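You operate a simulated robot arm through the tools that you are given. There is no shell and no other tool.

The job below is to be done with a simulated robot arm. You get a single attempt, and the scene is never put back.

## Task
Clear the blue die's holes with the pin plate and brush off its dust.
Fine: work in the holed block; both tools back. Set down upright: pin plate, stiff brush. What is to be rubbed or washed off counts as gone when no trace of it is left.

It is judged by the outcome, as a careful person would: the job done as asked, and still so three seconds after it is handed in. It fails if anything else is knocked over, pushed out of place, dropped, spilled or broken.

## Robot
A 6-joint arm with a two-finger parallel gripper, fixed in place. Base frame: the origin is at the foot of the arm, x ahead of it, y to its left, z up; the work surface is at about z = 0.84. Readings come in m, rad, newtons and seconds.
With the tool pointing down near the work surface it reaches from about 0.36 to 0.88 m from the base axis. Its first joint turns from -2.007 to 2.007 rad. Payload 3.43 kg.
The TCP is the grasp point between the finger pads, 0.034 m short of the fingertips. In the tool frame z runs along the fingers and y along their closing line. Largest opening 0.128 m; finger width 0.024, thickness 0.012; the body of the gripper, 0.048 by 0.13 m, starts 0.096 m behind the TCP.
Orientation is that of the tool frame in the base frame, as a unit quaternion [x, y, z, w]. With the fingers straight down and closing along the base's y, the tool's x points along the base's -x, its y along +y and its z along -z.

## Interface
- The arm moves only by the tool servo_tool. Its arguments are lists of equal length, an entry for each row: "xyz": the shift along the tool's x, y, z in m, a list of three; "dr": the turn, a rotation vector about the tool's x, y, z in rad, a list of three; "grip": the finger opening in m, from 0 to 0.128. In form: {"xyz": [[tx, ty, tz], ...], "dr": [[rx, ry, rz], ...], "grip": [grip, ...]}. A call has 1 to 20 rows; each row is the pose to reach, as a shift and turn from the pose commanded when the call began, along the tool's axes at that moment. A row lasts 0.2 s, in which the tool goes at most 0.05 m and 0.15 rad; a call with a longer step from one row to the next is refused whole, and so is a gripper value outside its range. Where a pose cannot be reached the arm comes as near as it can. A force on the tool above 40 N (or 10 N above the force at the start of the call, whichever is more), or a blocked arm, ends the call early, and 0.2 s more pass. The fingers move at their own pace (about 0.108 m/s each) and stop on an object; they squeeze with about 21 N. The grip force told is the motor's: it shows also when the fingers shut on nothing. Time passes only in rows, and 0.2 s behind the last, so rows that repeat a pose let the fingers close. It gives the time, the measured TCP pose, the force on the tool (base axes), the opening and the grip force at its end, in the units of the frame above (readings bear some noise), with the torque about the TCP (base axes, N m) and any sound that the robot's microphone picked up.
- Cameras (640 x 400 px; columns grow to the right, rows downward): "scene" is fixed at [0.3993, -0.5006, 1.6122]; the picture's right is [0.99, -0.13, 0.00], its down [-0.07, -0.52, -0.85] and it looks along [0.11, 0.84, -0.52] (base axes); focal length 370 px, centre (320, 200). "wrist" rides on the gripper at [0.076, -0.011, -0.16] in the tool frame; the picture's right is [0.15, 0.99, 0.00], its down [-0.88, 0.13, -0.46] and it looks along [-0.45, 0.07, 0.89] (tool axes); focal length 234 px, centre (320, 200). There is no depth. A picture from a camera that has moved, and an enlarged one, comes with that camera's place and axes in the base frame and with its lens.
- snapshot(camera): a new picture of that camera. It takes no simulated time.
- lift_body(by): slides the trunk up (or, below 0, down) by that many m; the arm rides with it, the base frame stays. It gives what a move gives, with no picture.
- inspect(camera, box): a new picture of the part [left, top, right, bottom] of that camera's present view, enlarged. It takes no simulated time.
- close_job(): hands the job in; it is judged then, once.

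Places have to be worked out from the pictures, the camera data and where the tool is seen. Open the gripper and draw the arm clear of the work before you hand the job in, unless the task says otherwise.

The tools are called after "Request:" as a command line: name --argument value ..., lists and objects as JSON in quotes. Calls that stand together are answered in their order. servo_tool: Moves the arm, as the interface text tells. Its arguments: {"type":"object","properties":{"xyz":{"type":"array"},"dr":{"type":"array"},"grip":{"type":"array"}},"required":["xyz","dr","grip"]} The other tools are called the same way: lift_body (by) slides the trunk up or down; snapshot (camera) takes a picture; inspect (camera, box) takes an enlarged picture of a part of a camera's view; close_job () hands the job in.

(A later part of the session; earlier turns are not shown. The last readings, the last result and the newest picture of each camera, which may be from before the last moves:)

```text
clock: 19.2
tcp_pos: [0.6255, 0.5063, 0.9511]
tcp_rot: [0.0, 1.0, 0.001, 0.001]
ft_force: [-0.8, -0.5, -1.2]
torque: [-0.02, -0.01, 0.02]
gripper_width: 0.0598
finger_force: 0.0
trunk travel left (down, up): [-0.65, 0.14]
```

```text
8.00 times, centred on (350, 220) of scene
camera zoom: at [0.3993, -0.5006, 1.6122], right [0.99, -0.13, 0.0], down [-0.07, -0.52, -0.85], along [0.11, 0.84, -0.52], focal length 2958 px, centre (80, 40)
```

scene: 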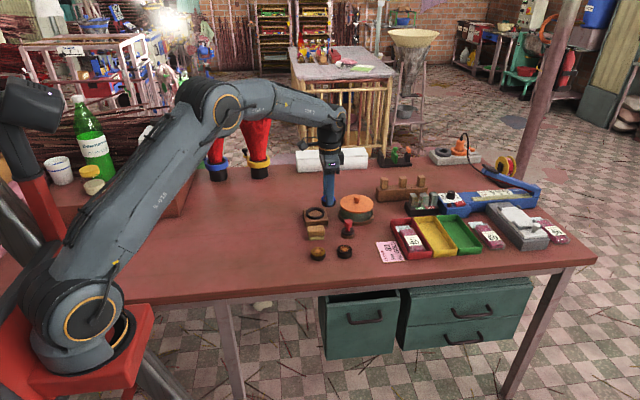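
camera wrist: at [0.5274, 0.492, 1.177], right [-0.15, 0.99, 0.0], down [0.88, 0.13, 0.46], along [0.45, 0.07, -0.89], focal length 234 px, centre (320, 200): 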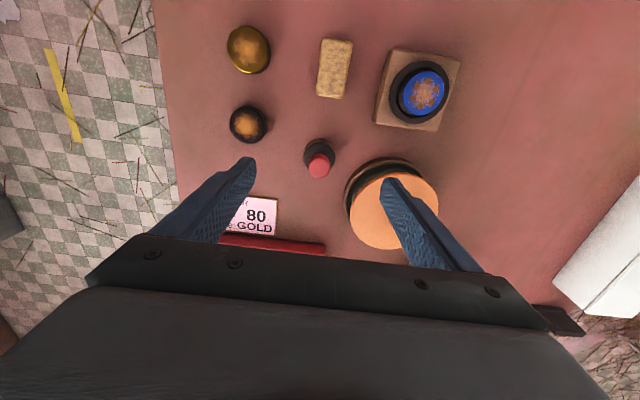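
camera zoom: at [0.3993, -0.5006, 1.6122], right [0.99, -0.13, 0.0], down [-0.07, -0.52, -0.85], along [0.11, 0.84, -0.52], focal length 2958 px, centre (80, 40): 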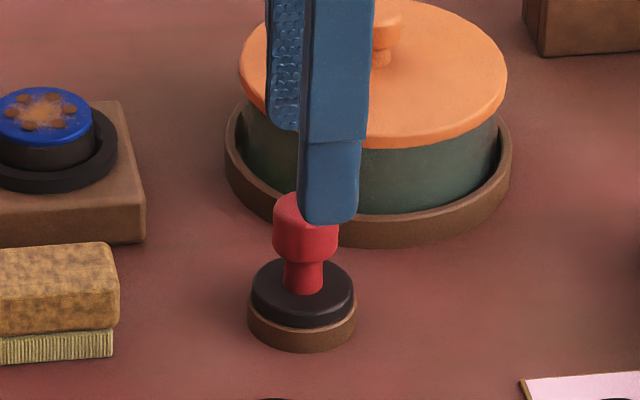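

Alignment is within 1 mm. I'll descend so the fingertips stay a few mm above the disc, and close on the knob.

Request:
servo_tool --xyz '[[0, 0, 0.02], [0, 0, 0.04], [0, 0, 0.052], [0, 0, 0.052], [0, 0, 0.052], [0, 0, 0.052], [0, 0, 0.052]]' --dr '[[0, 0, 0], [0, 0, 0], [0, 0, 0], [0, 0, 0], [0, 0, 0], [0, 0, 0], [0, 0, 0]]' --grip '[0.06, 0.06, 0.06, 0.05, 0.035, 0.02, 0.015]'

Request:
inspect --camera "wrist" --box '[230, 110, 410, 240]'

Request:
inspect --camera "scene" --box '[325, 195, 375, 245]'

```text
clock: 20.8
tcp_pos: [0.6245, 0.5062, 0.902]
tcp_rot: [0.0, 1.0, 0.0, 0.0]
ft_force: [0.7, 0.2, -0.2]
torque: [0.04, -0.04, -0.03]
gripper_width: 0.0272
finger_force: 21.1
trunk travel left (down, up): [-0.65, 0.14]
```

```text
3.08 times, centred on (320, 175) of wrist
camera zoom: at [0.5491, 0.4955, 1.0609], right [-0.15, 0.99, 0.0], down [0.88, 0.13, 0.46], along [0.45, 0.07, -0.89], focal length 720 px, centre (320, 277)
```

zoom: 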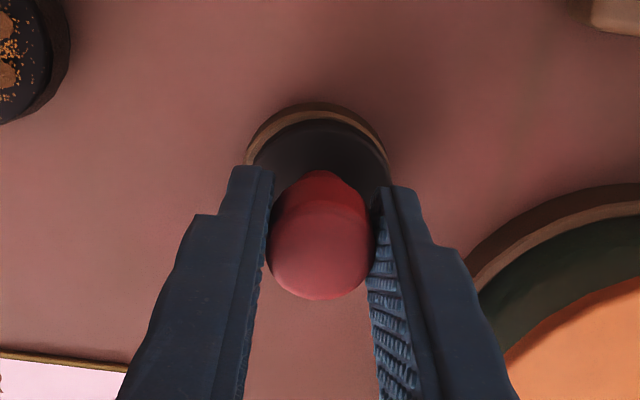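

```text
8.00 times, centred on (350, 220) of scene
camera zoom: at [0.3993, -0.5006, 1.6122], right [0.99, -0.13, 0.0], down [-0.07, -0.52, -0.85], along [0.11, 0.84, -0.52], focal length 2958 px, centre (80, 40)
```

zoom: 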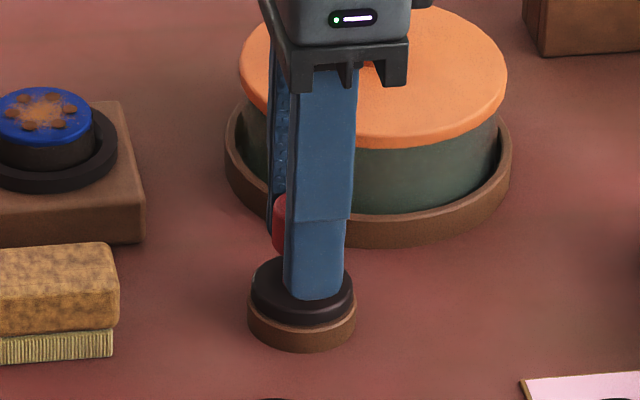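

The knob is gripped at 27 mm. I'll lift straight up slowly and look at the plate's underside from the scene camera.

Request:
servo_tool --xyz '[[0, 0, -0.005], [0, 0, -0.015], [0, 0, -0.03], [0, 0, -0.06], [0, 0, -0.1], [0, 0, -0.1]]' --dr '[[0, 0, 0], [0, 0, 0], [0, 0, 0], [0, 0, 0], [0, 0, 0], [0, 0, 0]]' --grip '[0.015, 0.015, 0.015, 0.015, 0.015, 0.015]'

Request:
inspect --camera "scene" --box '[325, 175, 385, 245]'

Request:
inspect --camera "wrist" --box '[230, 90, 410, 240]'

```text
clock: 22.2
tcp_pos: [0.6247, 0.5073, 1.0019]
tcp_rot: [-0.001, 1.0, 0.0, 0.0]
ft_force: [-0.2, 0.2, -1.2]
torque: [0.0, 0.04, -0.01]
gripper_width: 0.0271
finger_force: 21.4
trunk travel left (down, up): [-0.65, 0.14]
```

```text
5.71 times, centred on (355, 210) of scene
camera zoom: at [0.3993, -0.5006, 1.6122], right [0.99, -0.13, 0.0], down [-0.07, -0.52, -0.85], along [0.11, 0.84, -0.52], focal length 2113 px, centre (120, 143)
```

zoom: 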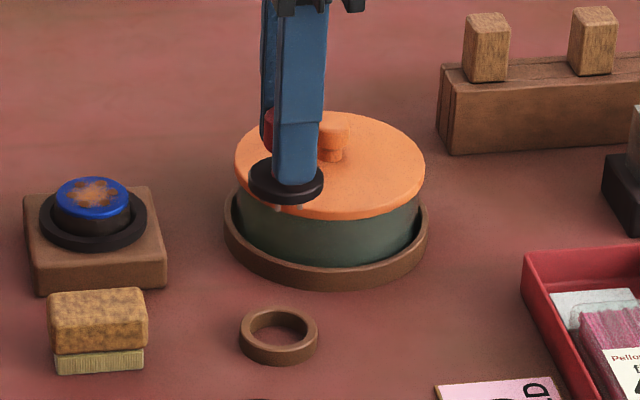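

```text
2.67 times, centred on (320, 165) of wrist
camera zoom: at [0.5495, 0.4963, 1.1608], right [-0.15, 0.99, 0.0], down [0.88, 0.13, 0.46], along [0.45, 0.07, -0.89], focal length 624 px, centre (320, 293)
```

zoom: 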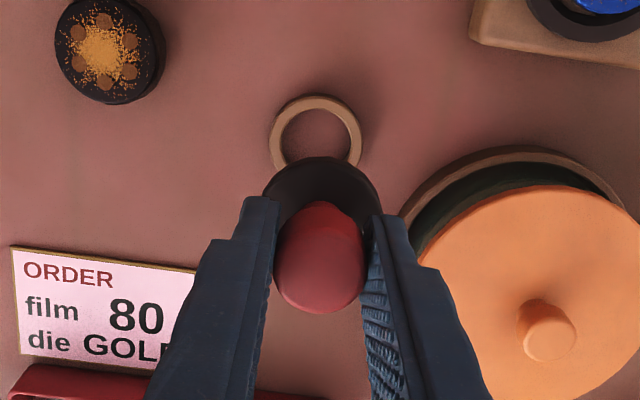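

The plate came free, leaving a small ring stand. Pins are just visible beneath the disc; I'll zoom on them to judge their angular phase.

Request:
inspect --camera "scene" --box '[364, 200, 388, 216]'

Request:
inspect --camera "wrist" --box '[290, 110, 350, 180]'

```text
16.00 times, centred on (376, 208) of scene
camera zoom: at [0.3993, -0.5006, 1.6122], right [0.99, -0.13, 0.0], down [-0.07, -0.52, -0.85], along [0.11, 0.84, -0.52], focal length 5917 px, centre (-576, 72)
```

zoom: 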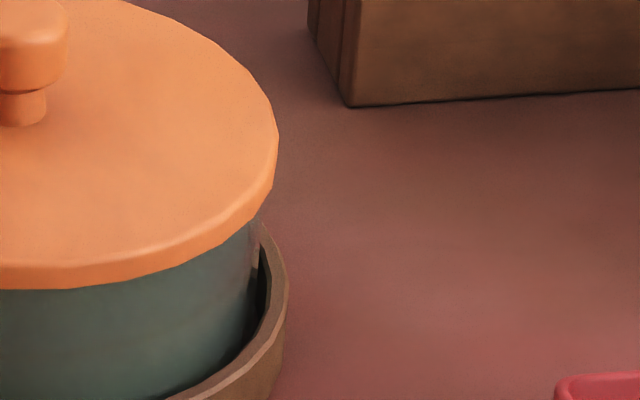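

```text
5.71 times, centred on (320, 145) of wrist
camera zoom: at [0.5495, 0.4963, 1.1608], right [-0.15, 0.99, 0.0], down [0.88, 0.13, 0.46], along [0.45, 0.07, -0.89], focal length 1338 px, centre (320, 514)
```

zoom: 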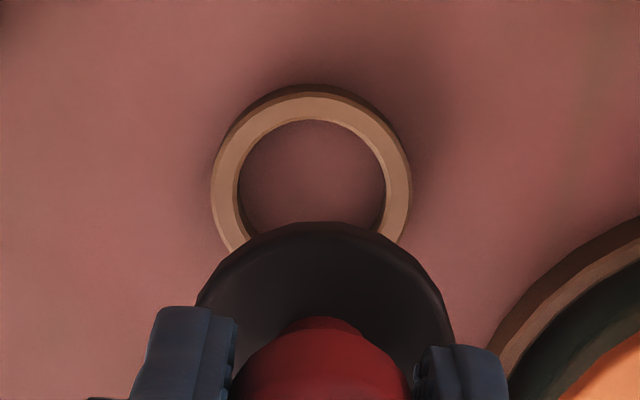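

The stand ring is still in place at (0.6248, 0.506). My zoom missed the plate; I'll aim it correctly.

Request:
inspect --camera "scene" --box '[337, 199, 361, 214]'

```text
16.00 times, centred on (349, 206) of scene
camera zoom: at [0.3993, -0.5006, 1.6122], right [0.99, -0.13, 0.0], down [-0.07, -0.52, -0.85], along [0.11, 0.84, -0.52], focal length 5917 px, centre (-144, 96)
```

zoom: 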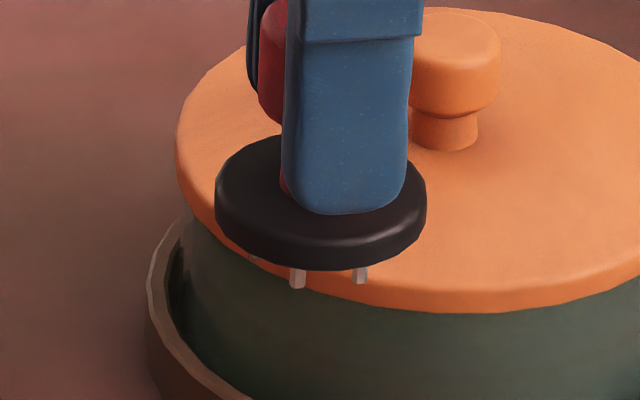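

Pins are visible at angles consistent with the die's hole phase (within ~3°), roughly 3 mm pins versus ~6 mm holes. I'll carry the plate to near the block, offset so the camera has a clear view of the die, and re-measure it.

Request:
servo_tool --xyz '[[0.033, 0.019, -0.01], [0.066, 0.037, -0.01], [0.099, 0.056, -0.01], [0.132, 0.074, -0.01], [0.165, 0.093, -0.01], [0.165, 0.093, -0.01]]' --dr '[[0, 0, 0], [0, 0, 0], [0, 0, 0], [0, 0, 0], [0, 0, 0], [0, 0, 0]]' --grip '[0.015, 0.015, 0.015, 0.015, 0.015, 0.015]'

Request:
snapshot --camera "wrist"

Request:
inspect --camera "scene" --box '[285, 180, 335, 225]'

```text
clock: 23.6
tcp_pos: [0.4597, 0.6009, 1.0087]
tcp_rot: [0.0, 1.0, -0.001, 0.0]
ft_force: [-0.5, -0.2, -2.0]
torque: [0.02, 0.01, 0.0]
gripper_width: 0.0273
finger_force: 21.1
trunk travel left (down, up): [-0.65, 0.14]
```

```text
taken
camera wrist: at [0.3842, 0.5896, 1.1675], right [-0.15, 0.99, 0.0], down [0.88, 0.13, 0.46], along [0.45, 0.07, -0.89], focal length 234 px, centre (320, 200)
```

wrist: 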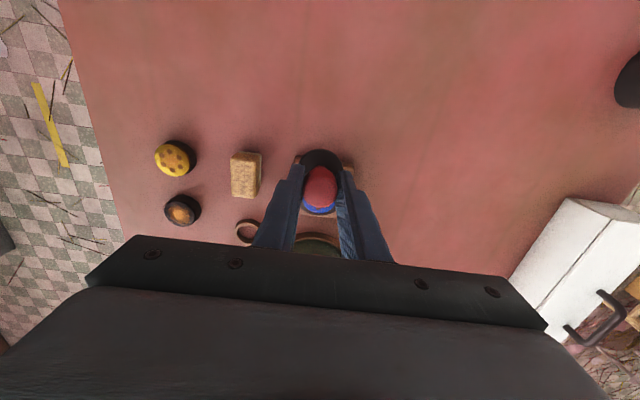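

```text
8.89 times, centred on (310, 202) of scene
camera zoom: at [0.3993, -0.5006, 1.6122], right [0.99, -0.13, 0.0], down [-0.07, -0.52, -0.85], along [0.11, 0.84, -0.52], focal length 3287 px, centre (409, 178)
```

zoom: 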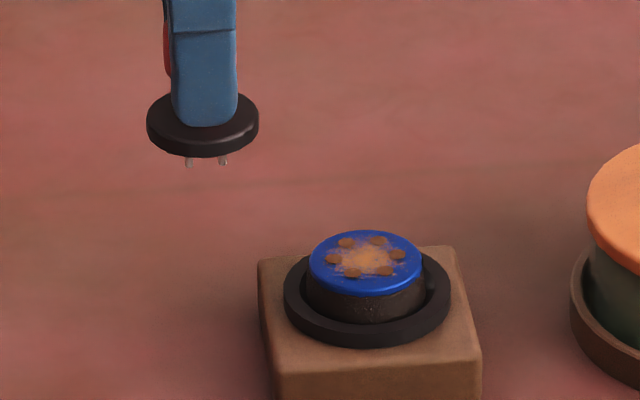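

In this view the pin phase again reads ~0° (matching the holes). The plate hides the die from here, so I'll shift +x to see the die past the plate.

Request:
servo_tool --xyz '[[-0.035, 0.003, 0], [-0.07, 0.006, 0], [-0.105, 0.009, 0], [-0.105, 0.009, 0]]' --dr '[[0, 0, 0], [0, 0, 0], [0, 0, 0], [0, 0, 0]]' --grip '[0.015, 0.015, 0.015, 0.015]'

Request:
snapshot --camera "wrist"

Request:
inspect --camera "wrist" --box '[280, 80, 370, 150]'

Request:
inspect --camera "wrist" --box '[270, 130, 370, 210]'

```text
clock: 24.6
tcp_pos: [0.5648, 0.608, 1.009]
tcp_rot: [0.0, 1.0, 0.0, 0.0]
ft_force: [1.4, -1.0, -0.3]
torque: [-0.02, 0.01, -0.01]
gripper_width: 0.0271
finger_force: 20.9
trunk travel left (down, up): [-0.65, 0.14]
```

```text
taken
camera wrist: at [0.4901, 0.5965, 1.1693], right [-0.15, 0.99, 0.0], down [0.88, 0.13, 0.46], along [0.45, 0.07, -0.89], focal length 234 px, centre (320, 200)
```

wrist: 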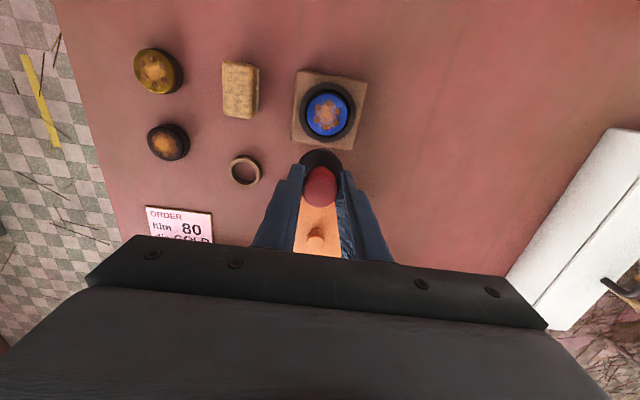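

```text
5.71 times, centred on (325, 115) of wrist
camera zoom: at [0.4901, 0.5965, 1.1693], right [-0.15, 0.99, 0.0], down [0.88, 0.13, 0.46], along [0.45, 0.07, -0.89], focal length 1338 px, centre (291, 686)
```

zoom: 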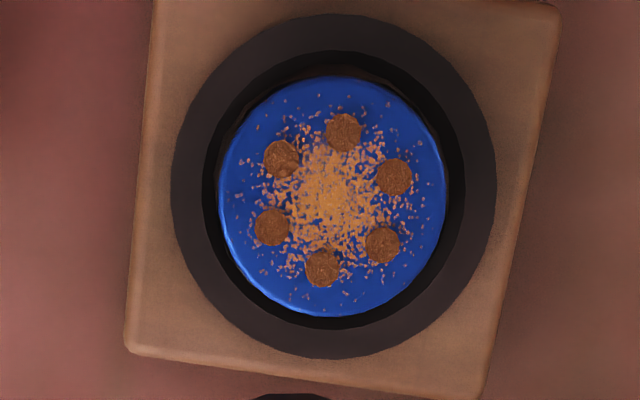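

```text
5.00 times, centred on (320, 170) of wrist
camera zoom: at [0.4901, 0.5965, 1.1693], right [-0.15, 0.99, 0.0], down [0.88, 0.13, 0.46], along [0.45, 0.07, -0.89], focal length 1171 px, centre (320, 350)
```

zoom: 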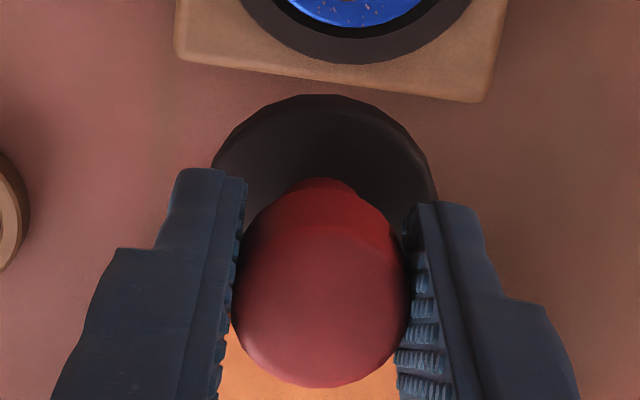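

Clear near-vertical view: die centred in the ring at (0.5248, 0.6103), hole phase 0°. I'll bring the plate over it and lower until the pins are about 1 cm above.

Request:
servo_tool --xyz '[[0.0204, 0.0014, 0], [0.0408, 0.0028, 0], [0.0408, 0.0028, 0.025], [0.0408, 0.0028, 0.045], [0.0408, 0.0028, 0.054], [0.0408, 0.0028, 0.054]]' --dr '[[0, 0, 0], [0, 0, 0], [0, 0, 0], [0, 0, 0], [0, 0, 0], [0, 0, 0]]' --grip '[0.015, 0.015, 0.015, 0.015, 0.015, 0.015]'

Request:
inspect --camera "wrist" --box '[260, 110, 380, 210]'

Request:
inspect --camera "scene" --box '[297, 190, 337, 222]'

```text
clock: 26.0
tcp_pos: [0.5244, 0.6116, 0.9558]
tcp_rot: [-0.001, 1.0, 0.0, 0.0]
ft_force: [0.0, -0.5, -2.4]
torque: [0.03, 0.01, 0.02]
gripper_width: 0.0275
finger_force: 21.0
trunk travel left (down, up): [-0.65, 0.14]
```

```text
4.00 times, centred on (320, 160) of wrist
camera zoom: at [0.4483, 0.6013, 1.1147], right [-0.15, 0.99, 0.0], down [0.88, 0.13, 0.46], along [0.45, 0.07, -0.89], focal length 937 px, centre (320, 360)
```

zoom: 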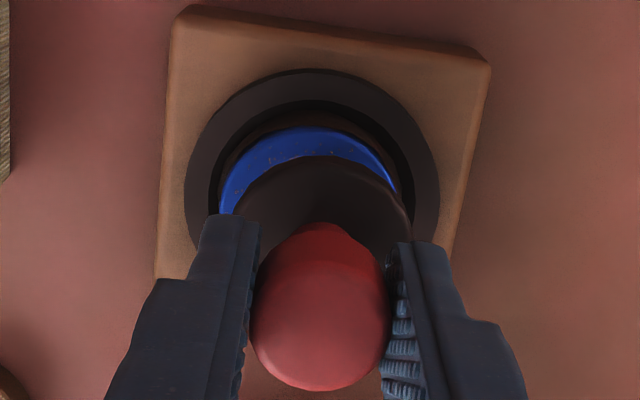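

```text
12.50 times, centred on (317, 206) of scene
camera zoom: at [0.3993, -0.5006, 1.6122], right [0.99, -0.13, 0.0], down [-0.07, -0.52, -0.85], along [0.11, 0.84, -0.52], focal length 4622 px, centre (358, 125)
```

zoom: 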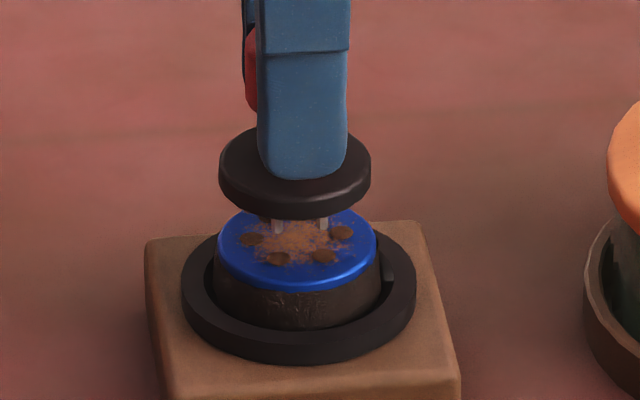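

From the scene view the front pins line up laterally with the front holes; the wrist view says the plate is ~2 mm too far +y. Let me zoom more on pins vs holes before correcting.

Request:
inspect --camera "scene" --box '[309, 204, 325, 215]'

```text
16.00 times, centred on (317, 210) of scene
camera zoom: at [0.3993, -0.5006, 1.6122], right [0.99, -0.13, 0.0], down [-0.07, -0.52, -0.85], along [0.11, 0.84, -0.52], focal length 5917 px, centre (368, 48)
```

zoom: 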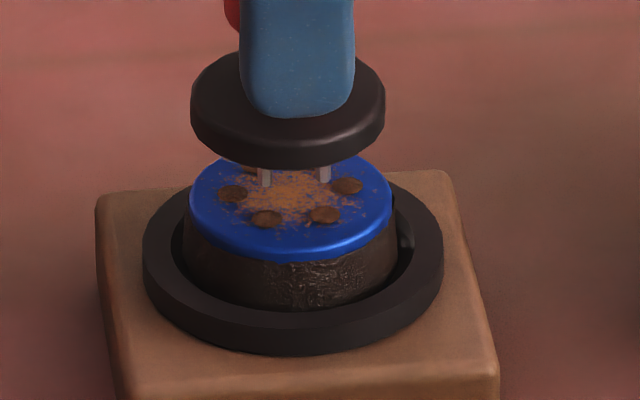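

Pins and holes agree to 0.3 mm in x. I'll shift 2 mm in -y and lower 5 mm, then check again.

Request:
servo_tool --xyz '[[-0.0003, -0.0022, 0], [-0.0003, -0.0022, 0.003], [-0.0003, -0.0022, 0.004], [-0.0003, -0.0022, 0.004]]' --dr '[[0, 0, 0], [0, 0, 0], [0, 0, 0], [0, 0, 0]]' --grip '[0.015, 0.015, 0.015, 0.015]'

Request:
inspect --camera "wrist" --box '[260, 110, 380, 210]'

Request:
inspect --camera "scene" --box '[309, 204, 325, 215]'

```text
clock: 27.0
tcp_pos: [0.5248, 0.6096, 0.9511]
tcp_rot: [0.001, 1.0, 0.0, 0.0]
ft_force: [0.3, 0.5, -2.0]
torque: [-0.03, -0.01, 0.0]
gripper_width: 0.0271
finger_force: 21.2
trunk travel left (down, up): [-0.65, 0.14]
```

```text
4.00 times, centred on (320, 160) of wrist
camera zoom: at [0.4488, 0.5985, 1.1115], right [-0.15, 0.99, 0.0], down [0.88, 0.13, 0.46], along [0.45, 0.07, -0.89], focal length 937 px, centre (320, 360)
```

zoom: 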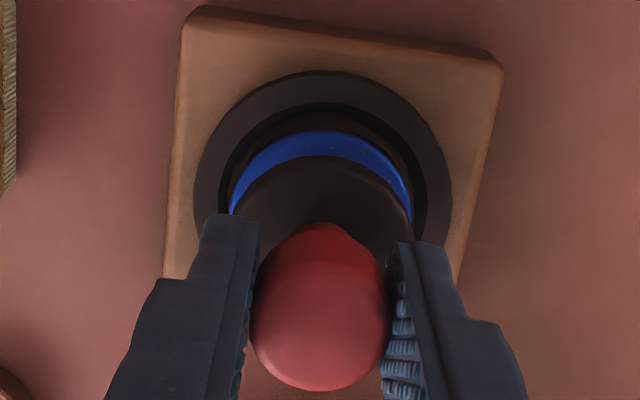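

```text
16.00 times, centred on (317, 210) of scene
camera zoom: at [0.3993, -0.5006, 1.6122], right [0.99, -0.13, 0.0], down [-0.07, -0.52, -0.85], along [0.11, 0.84, -0.52], focal length 5917 px, centre (368, 48)
```

zoom: 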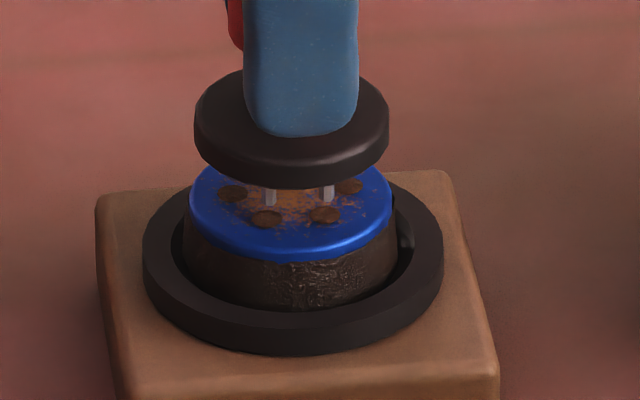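

Slight overshoot: plate now ~0.6 mm too far +x and ~0.7 mm too far -y. I'll correct and lower a further 4 mm so the pins enter the plugs.

Request:
servo_tool --xyz '[[0.0005, 0.0007, 0], [0.0005, 0.0007, 0.002], [0.0005, 0.0007, 0.004], [0.0005, 0.0007, 0.004]]' --dr '[[0, 0, 0], [0, 0, 0], [0, 0, 0], [0, 0, 0]]' --grip '[0.015, 0.015, 0.015, 0.015]'

Request:
inspect --camera "wrist" --box '[260, 110, 380, 210]'

Request:
inspect --camera "scene" --box '[309, 204, 325, 215]'

```text
clock: 28.0
tcp_pos: [0.5241, 0.6112, 0.9475]
tcp_rot: [-0.001, 1.0, 0.0, -0.001]
ft_force: [-0.4, 0.0, -2.5]
torque: [0.03, 0.0, -0.01]
gripper_width: 0.0271
finger_force: 21.3
trunk travel left (down, up): [-0.65, 0.14]
```

```text
4.00 times, centred on (320, 160) of wrist
camera zoom: at [0.4477, 0.5997, 1.1069], right [-0.15, 0.99, 0.0], down [0.88, 0.13, 0.46], along [0.45, 0.07, -0.89], focal length 937 px, centre (320, 360)
```

zoom: 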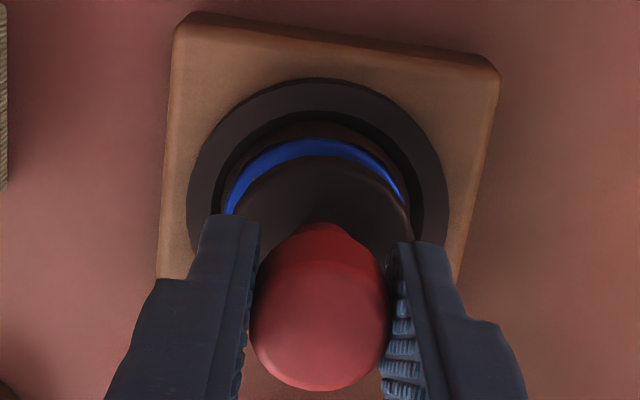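

```text
16.00 times, centred on (317, 210) of scene
camera zoom: at [0.3993, -0.5006, 1.6122], right [0.99, -0.13, 0.0], down [-0.07, -0.52, -0.85], along [0.11, 0.84, -0.52], focal length 5917 px, centre (368, 48)
```

zoom: 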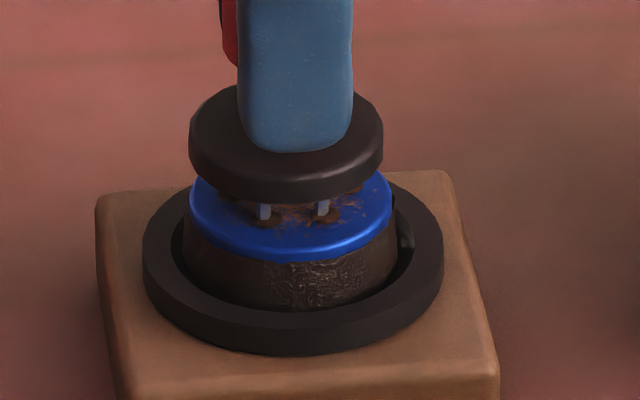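

The pin tips are now right over the front holes (within ~0.4 mm). I'll nudge slightly +x and continue down in small steps watching force.

Request:
servo_tool --xyz '[[-0.0005, 0, 0.001], [-0.0005, 0, 0.002], [-0.0005, 0, 0.003], [-0.0005, 0, 0.003]]' --dr '[[0, 0, 0], [0, 0, 0], [0, 0, 0], [0, 0, 0]]' --grip '[0.015, 0.015, 0.015, 0.015]'

Request:
inspect --camera "scene" --box '[309, 204, 325, 215]'

Request:
inspect --camera "wrist" --box '[260, 110, 380, 210]'

```text
clock: 29.0
tcp_pos: [0.5246, 0.6108, 0.9456]
tcp_rot: [0.0, 1.0, 0.001, -0.001]
ft_force: [0.0, -0.3, -1.2]
torque: [-0.01, 0.01, 0.05]
gripper_width: 0.027
finger_force: 20.6
trunk travel left (down, up): [-0.65, 0.14]
```

```text
16.00 times, centred on (317, 210) of scene
camera zoom: at [0.3993, -0.5006, 1.6122], right [0.99, -0.13, 0.0], down [-0.07, -0.52, -0.85], along [0.11, 0.84, -0.52], focal length 5917 px, centre (368, 48)
```

zoom: 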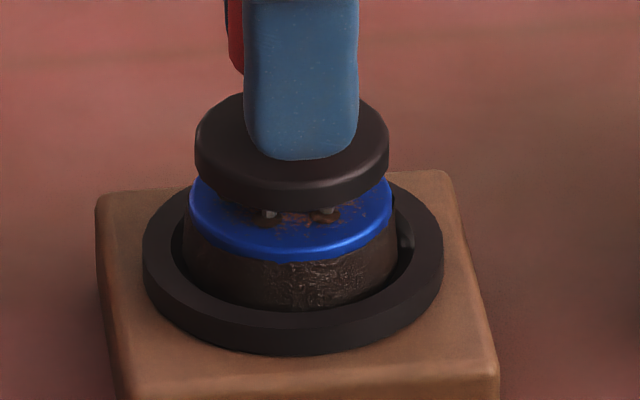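

```text
4.00 times, centred on (320, 160) of wrist
camera zoom: at [0.449, 0.6001, 1.1044], right [-0.15, 0.99, 0.0], down [0.88, 0.13, 0.46], along [0.45, 0.07, -0.89], focal length 937 px, centre (320, 360)
```

zoom: 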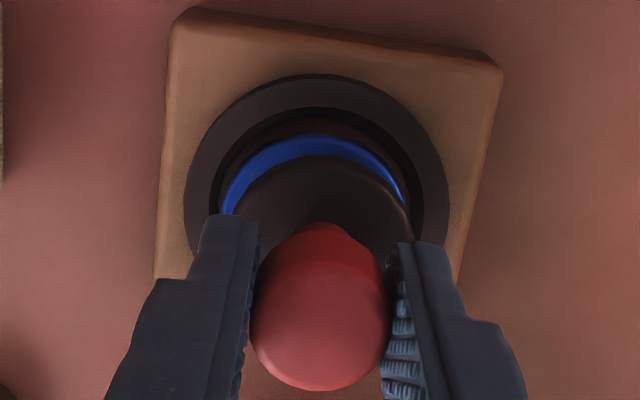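

Pins are at the plugs with barely any load. I'll trim about half a millimetre back (-x, -y) and continue down in small steps.

Request:
servo_tool --xyz '[[0.0004, -0.0006, 0], [0.0004, -0.0006, 0.001], [0.0004, -0.0006, 0.002], [0.0004, -0.0006, 0.002]]' --dr '[[0, 0, 0], [0, 0, 0], [0, 0, 0], [0, 0, 0]]' --grip '[0.015, 0.015, 0.015, 0.015]'

Request:
inspect --camera "scene" --box '[309, 204, 325, 215]'

Request:
inspect --camera "wrist" --box '[260, 110, 380, 210]'

```text
clock: 30.0
tcp_pos: [0.5252, 0.6101, 0.9423]
tcp_rot: [0.0, 1.0, 0.0, 0.0]
ft_force: [-0.7, 0.2, -1.5]
torque: [-0.01, 0.01, -0.02]
gripper_width: 0.0271
finger_force: 21.2
trunk travel left (down, up): [-0.65, 0.14]
```

```text
16.00 times, centred on (317, 210) of scene
camera zoom: at [0.3993, -0.5006, 1.6122], right [0.99, -0.13, 0.0], down [-0.07, -0.52, -0.85], along [0.11, 0.84, -0.52], focal length 5917 px, centre (368, 48)
```

zoom: 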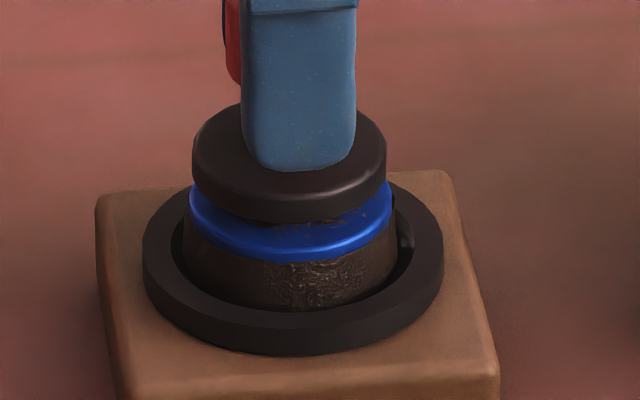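

```text
4.00 times, centred on (320, 160) of wrist
camera zoom: at [0.4483, 0.599, 1.1023], right [-0.15, 0.99, 0.0], down [0.88, 0.13, 0.46], along [0.45, 0.07, -0.89], focal length 937 px, centre (320, 360)
```

zoom: 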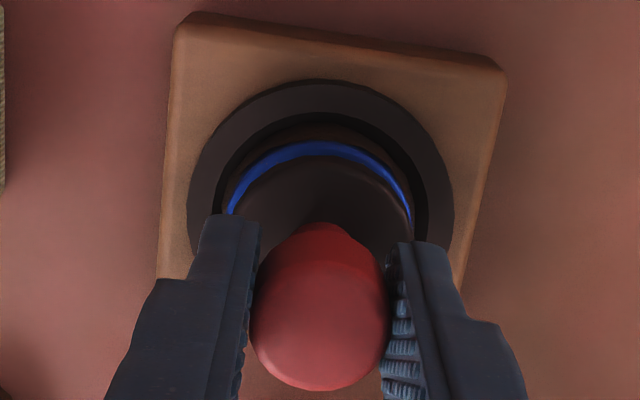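

Still free-moving, with the pins penetrating. I'll continue down toward full seating.

Request:
servo_tool --xyz '[[0, 0, 0.001], [0, 0, 0.002], [0, 0, 0.003], [0, 0, 0.004], [0, 0, 0.004]]' --dr '[[0, 0, 0], [0, 0, 0], [0, 0, 0], [0, 0, 0], [0, 0, 0]]' --grip '[0.015, 0.015, 0.015, 0.015, 0.015]'

Request:
inspect --camera "scene" --box '[309, 204, 325, 215]'

```text
clock: 31.2
tcp_pos: [0.5237, 0.6098, 0.9397]
tcp_rot: [-0.001, 1.0, -0.001, 0.0]
ft_force: [0.5, 0.3, -1.5]
torque: [0.02, -0.02, -0.02]
gripper_width: 0.0271
finger_force: 21.1
trunk travel left (down, up): [-0.65, 0.14]
```

```text
16.00 times, centred on (317, 210) of scene
camera zoom: at [0.3993, -0.5006, 1.6122], right [0.99, -0.13, 0.0], down [-0.07, -0.52, -0.85], along [0.11, 0.84, -0.52], focal length 5917 px, centre (368, 48)
```

zoom: 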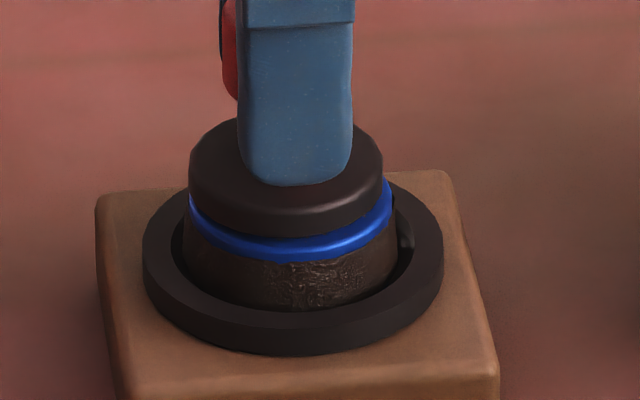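

Still no resistance; the disc is nearly flush with the die. I'll go down a few more mm to make contact and press.

Request:
servo_tool --xyz '[[0, 0, 0.001], [0, 0, 0.002], [0, 0, 0.003], [0, 0, 0.003]]' --dr '[[0, 0, 0], [0, 0, 0], [0, 0, 0], [0, 0, 0]]' --grip '[0.015, 0.015, 0.015, 0.015]'

Request:
inspect --camera "scene" --box '[309, 204, 325, 215]'

```text
clock: 32.2
tcp_pos: [0.5237, 0.611, 0.9365]
tcp_rot: [0.001, 1.0, 0.001, 0.0]
ft_force: [-0.4, -1.3, 9.1]
torque: [-0.13, 0.05, 0.0]
gripper_width: 0.0272
finger_force: 21.1
trunk travel left (down, up): [-0.65, 0.14]
```

```text
16.00 times, centred on (317, 210) of scene
camera zoom: at [0.3993, -0.5006, 1.6122], right [0.99, -0.13, 0.0], down [-0.07, -0.52, -0.85], along [0.11, 0.84, -0.52], focal length 5917 px, centre (368, 48)
```

zoom: 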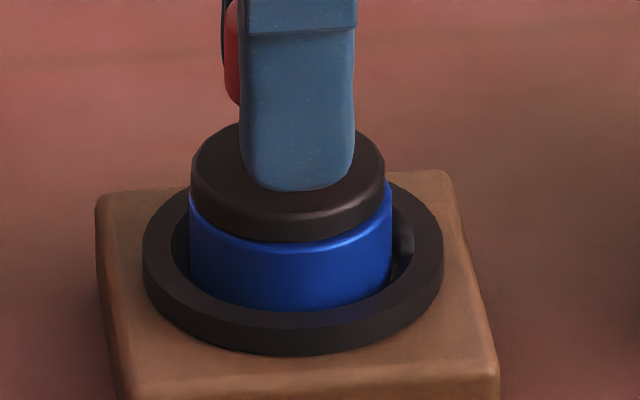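

Contact at ~11 N and the die's look has changed (crust gone from its side), so the pins went home. I'll press a touch more, then lift straight up to look at the holes.

Request:
servo_tool --xyz '[[0, 0, 0.0008], [0, 0, 0.0008], [0, 0, 0.0008], [0, 0, -0.003], [0, 0, -0.008], [0, 0, -0.014], [0, 0, -0.03], [0, 0, -0.06], [0, 0, -0.06]]' --dr '[[0, 0, 0], [0, 0, 0], [0, 0, 0], [0, 0, 0], [0, 0, 0], [0, 0, 0], [0, 0, 0], [0, 0, 0], [0, 0, 0]]' --grip '[0.015, 0.015, 0.015, 0.015, 0.015, 0.015, 0.015, 0.015, 0.015]'

Request:
inspect --camera "scene" --box '[297, 190, 337, 222]'

Request:
snapshot --camera "wrist"

```text
clock: 34.2
tcp_pos: [0.524, 0.6086, 0.9946]
tcp_rot: [0.0, 1.0, 0.0, 0.0]
ft_force: [-0.9, 0.1, -0.7]
torque: [0.0, -0.01, -0.01]
gripper_width: 0.0272
finger_force: 20.7
trunk travel left (down, up): [-0.65, 0.14]
```

```text
12.50 times, centred on (317, 206) of scene
camera zoom: at [0.3993, -0.5006, 1.6122], right [0.99, -0.13, 0.0], down [-0.07, -0.52, -0.85], along [0.11, 0.84, -0.52], focal length 4622 px, centre (358, 125)
```

zoom: 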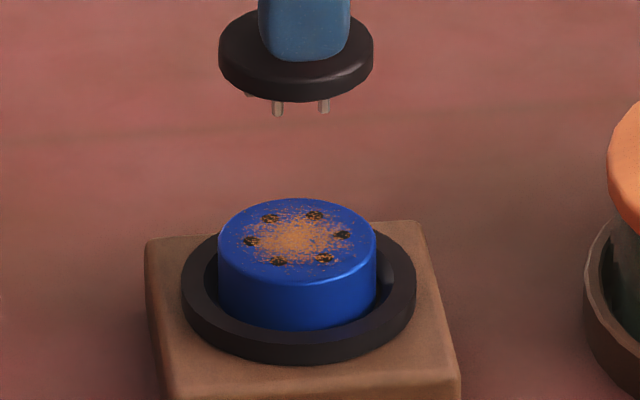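

```text
taken
camera wrist: at [0.4488, 0.5987, 1.1547], right [-0.15, 0.99, 0.0], down [0.88, 0.13, 0.46], along [0.45, 0.07, -0.89], focal length 234 px, centre (320, 200)
```

wrist: 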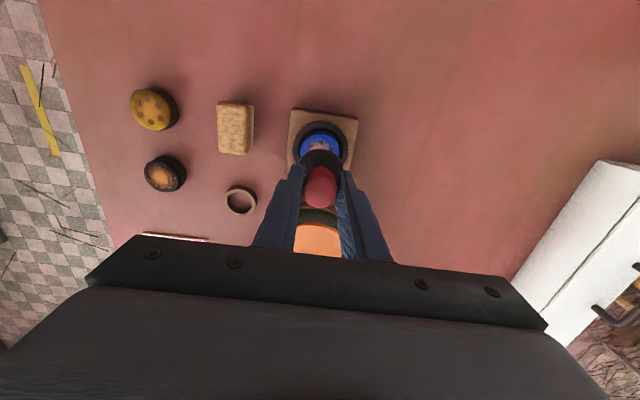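

All six holes are now open with only dust left on top. I'll return the pin plate to above its ring stand and check alignment before lowering.

Request:
servo_tool --xyz '[[-0.025, -0.0258, -0.01], [-0.05, -0.0516, -0.01], [-0.075, -0.0774, -0.01], [-0.1003, -0.1032, -0.006], [-0.1003, -0.1032, -0.006], [-0.1003, -0.1032, -0.006]]' --dr '[[0, 0, 0], [0, 0, 0], [0, 0, 0], [0, 0, 0], [0, 0, 0], [0, 0, 0]]' --grip '[0.015, 0.015, 0.015, 0.015, 0.015, 0.015]'

Request:
inspect --camera "wrist" --box '[290, 110, 350, 180]'

Request:
inspect --camera "scene" --box '[325, 195, 375, 245]'

```text
clock: 35.6
tcp_pos: [0.6246, 0.5074, 1.003]
tcp_rot: [0.001, 1.0, 0.0, -0.001]
ft_force: [-0.4, 0.3, -1.1]
torque: [-0.01, 0.01, 0.04]
gripper_width: 0.027
finger_force: 21.2
trunk travel left (down, up): [-0.65, 0.14]
```

```text
5.71 times, centred on (320, 145) of wrist
camera zoom: at [0.5494, 0.497, 1.1618], right [-0.15, 0.99, 0.0], down [0.88, 0.13, 0.46], along [0.45, 0.07, -0.89], focal length 1338 px, centre (320, 514)
```

zoom: 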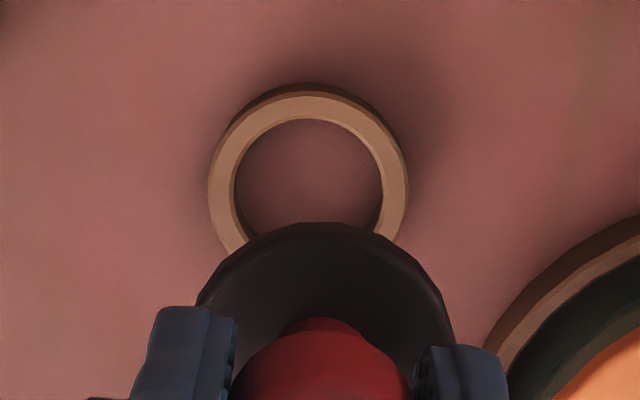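

```text
8.00 times, centred on (350, 220) of scene
camera zoom: at [0.3993, -0.5006, 1.6122], right [0.99, -0.13, 0.0], down [-0.07, -0.52, -0.85], along [0.11, 0.84, -0.52], focal length 2958 px, centre (80, 40)
```

zoom: 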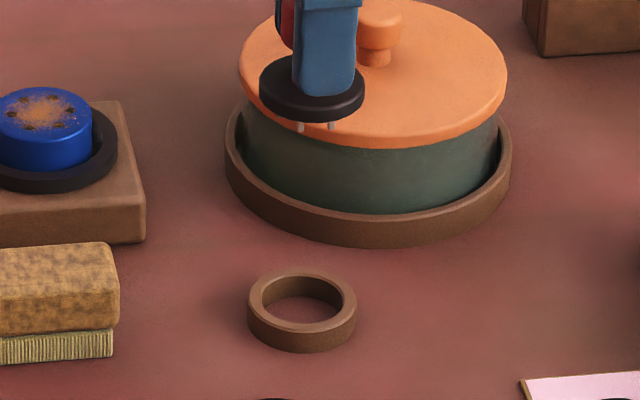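

The stand hasn't moved; the plate needs -1.8 mm in y. I'll correct and descend to just above the stand, then verify.

Request:
servo_tool --xyz '[[0.0003, -0.0018, 0.03], [0.0003, -0.0018, 0.06], [0.0003, -0.0018, 0.08], [0.0003, -0.0018, 0.086], [0.0003, -0.0018, 0.086]]' --dr '[[0, 0, 0], [0, 0, 0], [0, 0, 0], [0, 0, 0], [0, 0, 0]]' --grip '[0.015, 0.015, 0.015, 0.015, 0.015]'

Request:
inspect --camera "wrist" --box '[260, 110, 380, 210]'

Request:
inspect --camera "scene" --box '[335, 215, 365, 245]'

```text
clock: 36.8
tcp_pos: [0.6245, 0.5051, 0.9148]
tcp_rot: [0.0, 1.0, 0.001, -0.001]
ft_force: [0.0, -0.3, -1.6]
torque: [0.04, 0.02, -0.04]
gripper_width: 0.027
finger_force: 20.8
trunk travel left (down, up): [-0.65, 0.14]
```

```text
4.00 times, centred on (320, 160) of wrist
camera zoom: at [0.5486, 0.4942, 1.0749], right [-0.15, 0.99, 0.0], down [0.88, 0.13, 0.46], along [0.45, 0.07, -0.89], focal length 937 px, centre (320, 360)
```

zoom: 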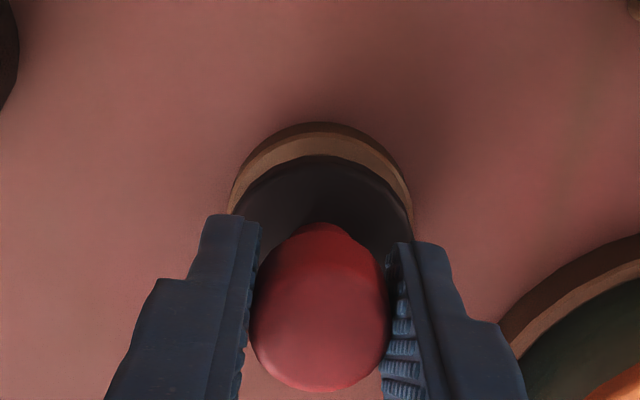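

```text
13.33 times, centred on (350, 230) of scene
camera zoom: at [0.3993, -0.5006, 1.6122], right [0.99, -0.13, 0.0], down [-0.07, -0.52, -0.85], along [0.11, 0.84, -0.52], focal length 4930 px, centre (-80, -200)
```

zoom: 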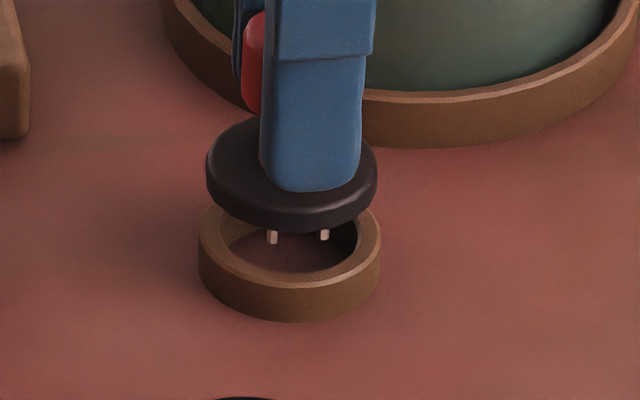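

Lateral alignment over the stand looks right in both views. I'll lower the remaining ~13 mm gently.

Request:
servo_tool --xyz '[[0, 0.0006, 0.004], [0, 0.0006, 0.008], [0, 0.0006, 0.011], [0, 0.0006, 0.0125], [0, 0.0006, 0.0125]]' --dr '[[0, 0, 0], [0, 0, 0], [0, 0, 0], [0, 0, 0], [0, 0, 0]]' --grip '[0.015, 0.015, 0.015, 0.015, 0.015]'

Request:
inspect --camera "wrist" --box '[260, 110, 380, 210]'

Request:
inspect --camera "scene" --box '[335, 215, 365, 245]'

```text
clock: 38.0
tcp_pos: [0.6237, 0.506, 0.9024]
tcp_rot: [0.0, 1.0, 0.0, 0.0]
ft_force: [-0.7, 0.4, -1.0]
torque: [-0.02, 0.01, -0.01]
gripper_width: 0.0272
finger_force: 21.2
trunk travel left (down, up): [-0.65, 0.14]
```

```text
4.00 times, centred on (320, 160) of wrist
camera zoom: at [0.5487, 0.4947, 1.0629], right [-0.15, 0.99, 0.0], down [0.88, 0.13, 0.46], along [0.45, 0.07, -0.89], focal length 937 px, centre (320, 360)
```

zoom: 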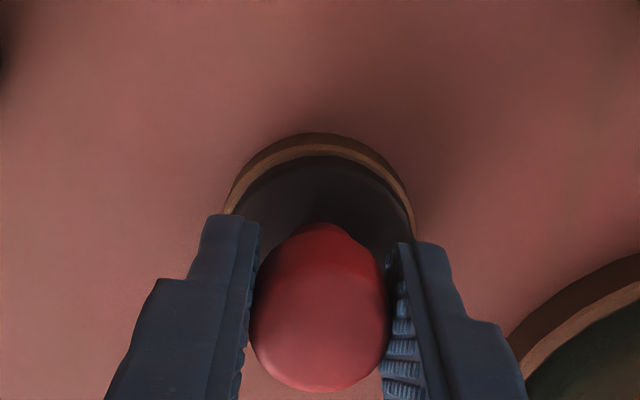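

```text
13.33 times, centred on (350, 230) of scene
camera zoom: at [0.3993, -0.5006, 1.6122], right [0.99, -0.13, 0.0], down [-0.07, -0.52, -0.85], along [0.11, 0.84, -0.52], focal length 4930 px, centre (-80, -200)
```

zoom: 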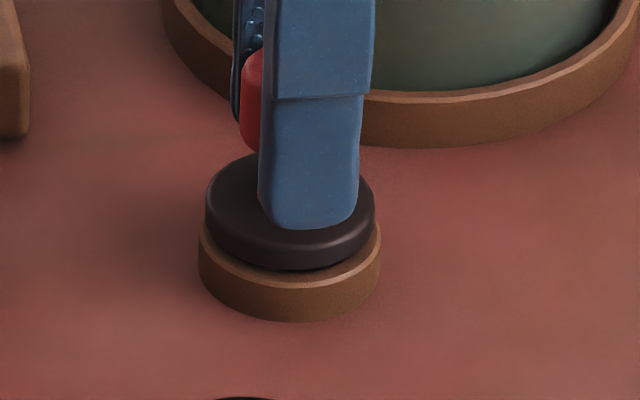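

Almost seated. I'll lower another 2 mm until contact is felt.

Request:
servo_tool --xyz '[[0, 0, 0.001], [0, 0, 0.002], [0, 0, 0.0025], [0, 0, 0.0025]]' --dr '[[0, 0, 0], [0, 0, 0], [0, 0, 0], [0, 0, 0]]' --grip '[0.015, 0.015, 0.015, 0.015]'

Request:
inspect --camera "scene" --box '[335, 215, 365, 245]'

```text
clock: 39.0
tcp_pos: [0.6238, 0.5063, 0.901]
tcp_rot: [0.0, 1.0, -0.001, 0.001]
ft_force: [-0.6, -0.8, -0.3]
torque: [-0.01, -0.04, 0.02]
gripper_width: 0.0272
finger_force: 21.1
trunk travel left (down, up): [-0.65, 0.14]
```

```text
13.33 times, centred on (350, 230) of scene
camera zoom: at [0.3993, -0.5006, 1.6122], right [0.99, -0.13, 0.0], down [-0.07, -0.52, -0.85], along [0.11, 0.84, -0.52], focal length 4930 px, centre (-80, -200)
```

zoom: 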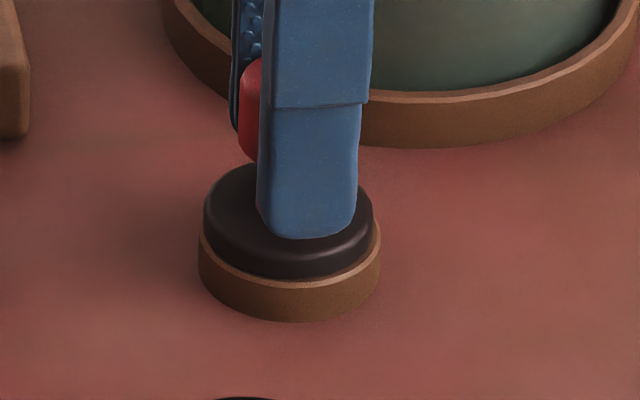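

The plate is resting on its stand (height matches pick-up height). I'll open the fingers and rise straight up.

Request:
servo_tool --xyz '[[0, 0, 0.0005], [0, 0, 0.0005], [0, 0, 0.0005], [0, 0, 0.0005], [0, 0, -0.02], [0, 0, -0.06], [0, 0, -0.1], [0, 0, -0.1]]' --dr '[[0, 0, 0], [0, 0, 0], [0, 0, 0], [0, 0, 0], [0, 0, 0], [0, 0, 0], [0, 0, 0], [0, 0, 0]]' --grip '[0.03, 0.04, 0.055, 0.06, 0.06, 0.06, 0.06, 0.06]'

Request:
inspect --camera "scene" --box '[335, 215, 365, 245]'

Request:
snapshot --camera "wrist"

```text
clock: 40.8
tcp_pos: [0.6252, 0.5043, 1.0009]
tcp_rot: [-0.001, 1.0, 0.0, -0.001]
ft_force: [0.8, 0.0, -0.7]
torque: [0.0, 0.01, 0.01]
gripper_width: 0.0598
finger_force: 0.0
trunk travel left (down, up): [-0.65, 0.14]
```

```text
13.33 times, centred on (350, 230) of scene
camera zoom: at [0.3993, -0.5006, 1.6122], right [0.99, -0.13, 0.0], down [-0.07, -0.52, -0.85], along [0.11, 0.84, -0.52], focal length 4930 px, centre (-80, -200)
```

zoom: 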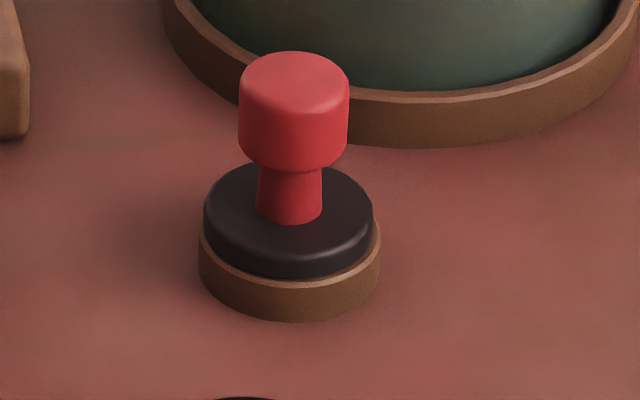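

```text
taken
camera wrist: at [0.5492, 0.4939, 1.1603], right [-0.15, 0.99, 0.0], down [0.88, 0.13, 0.46], along [0.45, 0.07, -0.89], focal length 234 px, centre (320, 200)
```

wrist: 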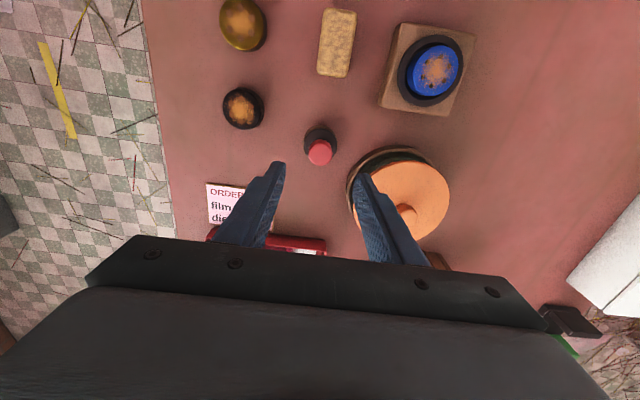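

The pin plate is back upright on its stand. Now the brush: I'll measure its pose from this view.

Request:
inspect --camera "wrist" --box '[290, 0, 390, 80]'

Request:
inspect --camera "scene" --box '[296, 215, 336, 245]'

```text
5.00 times, centred on (340, 40) of wrist
camera zoom: at [0.5492, 0.4939, 1.1603], right [-0.15, 0.99, 0.0], down [0.88, 0.13, 0.46], along [0.45, 0.07, -0.89], focal length 1171 px, centre (220, 1000)
```

zoom: 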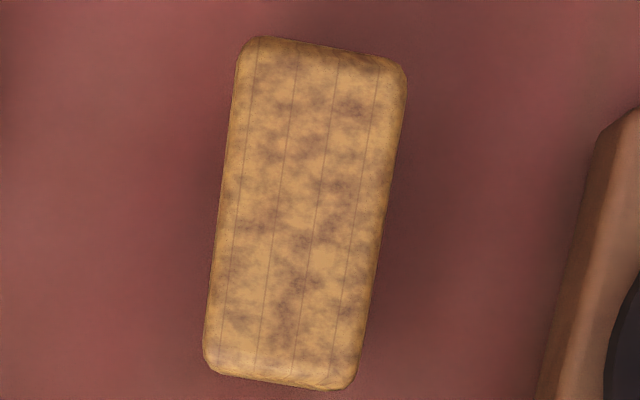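

```text
13.33 times, centred on (316, 230) of scene
camera zoom: at [0.3993, -0.5006, 1.6122], right [0.99, -0.13, 0.0], down [-0.07, -0.52, -0.85], along [0.11, 0.84, -0.52], focal length 4930 px, centre (373, -200)
```

zoom: 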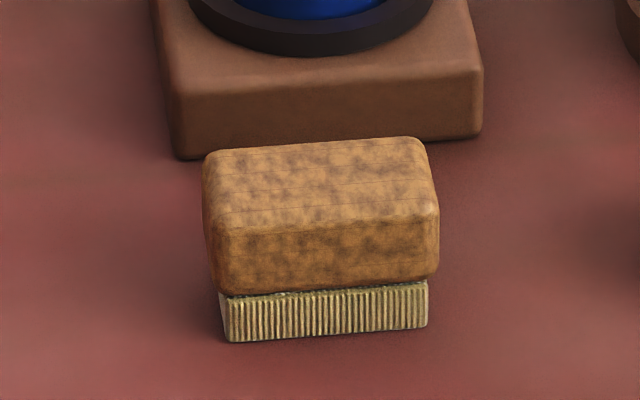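

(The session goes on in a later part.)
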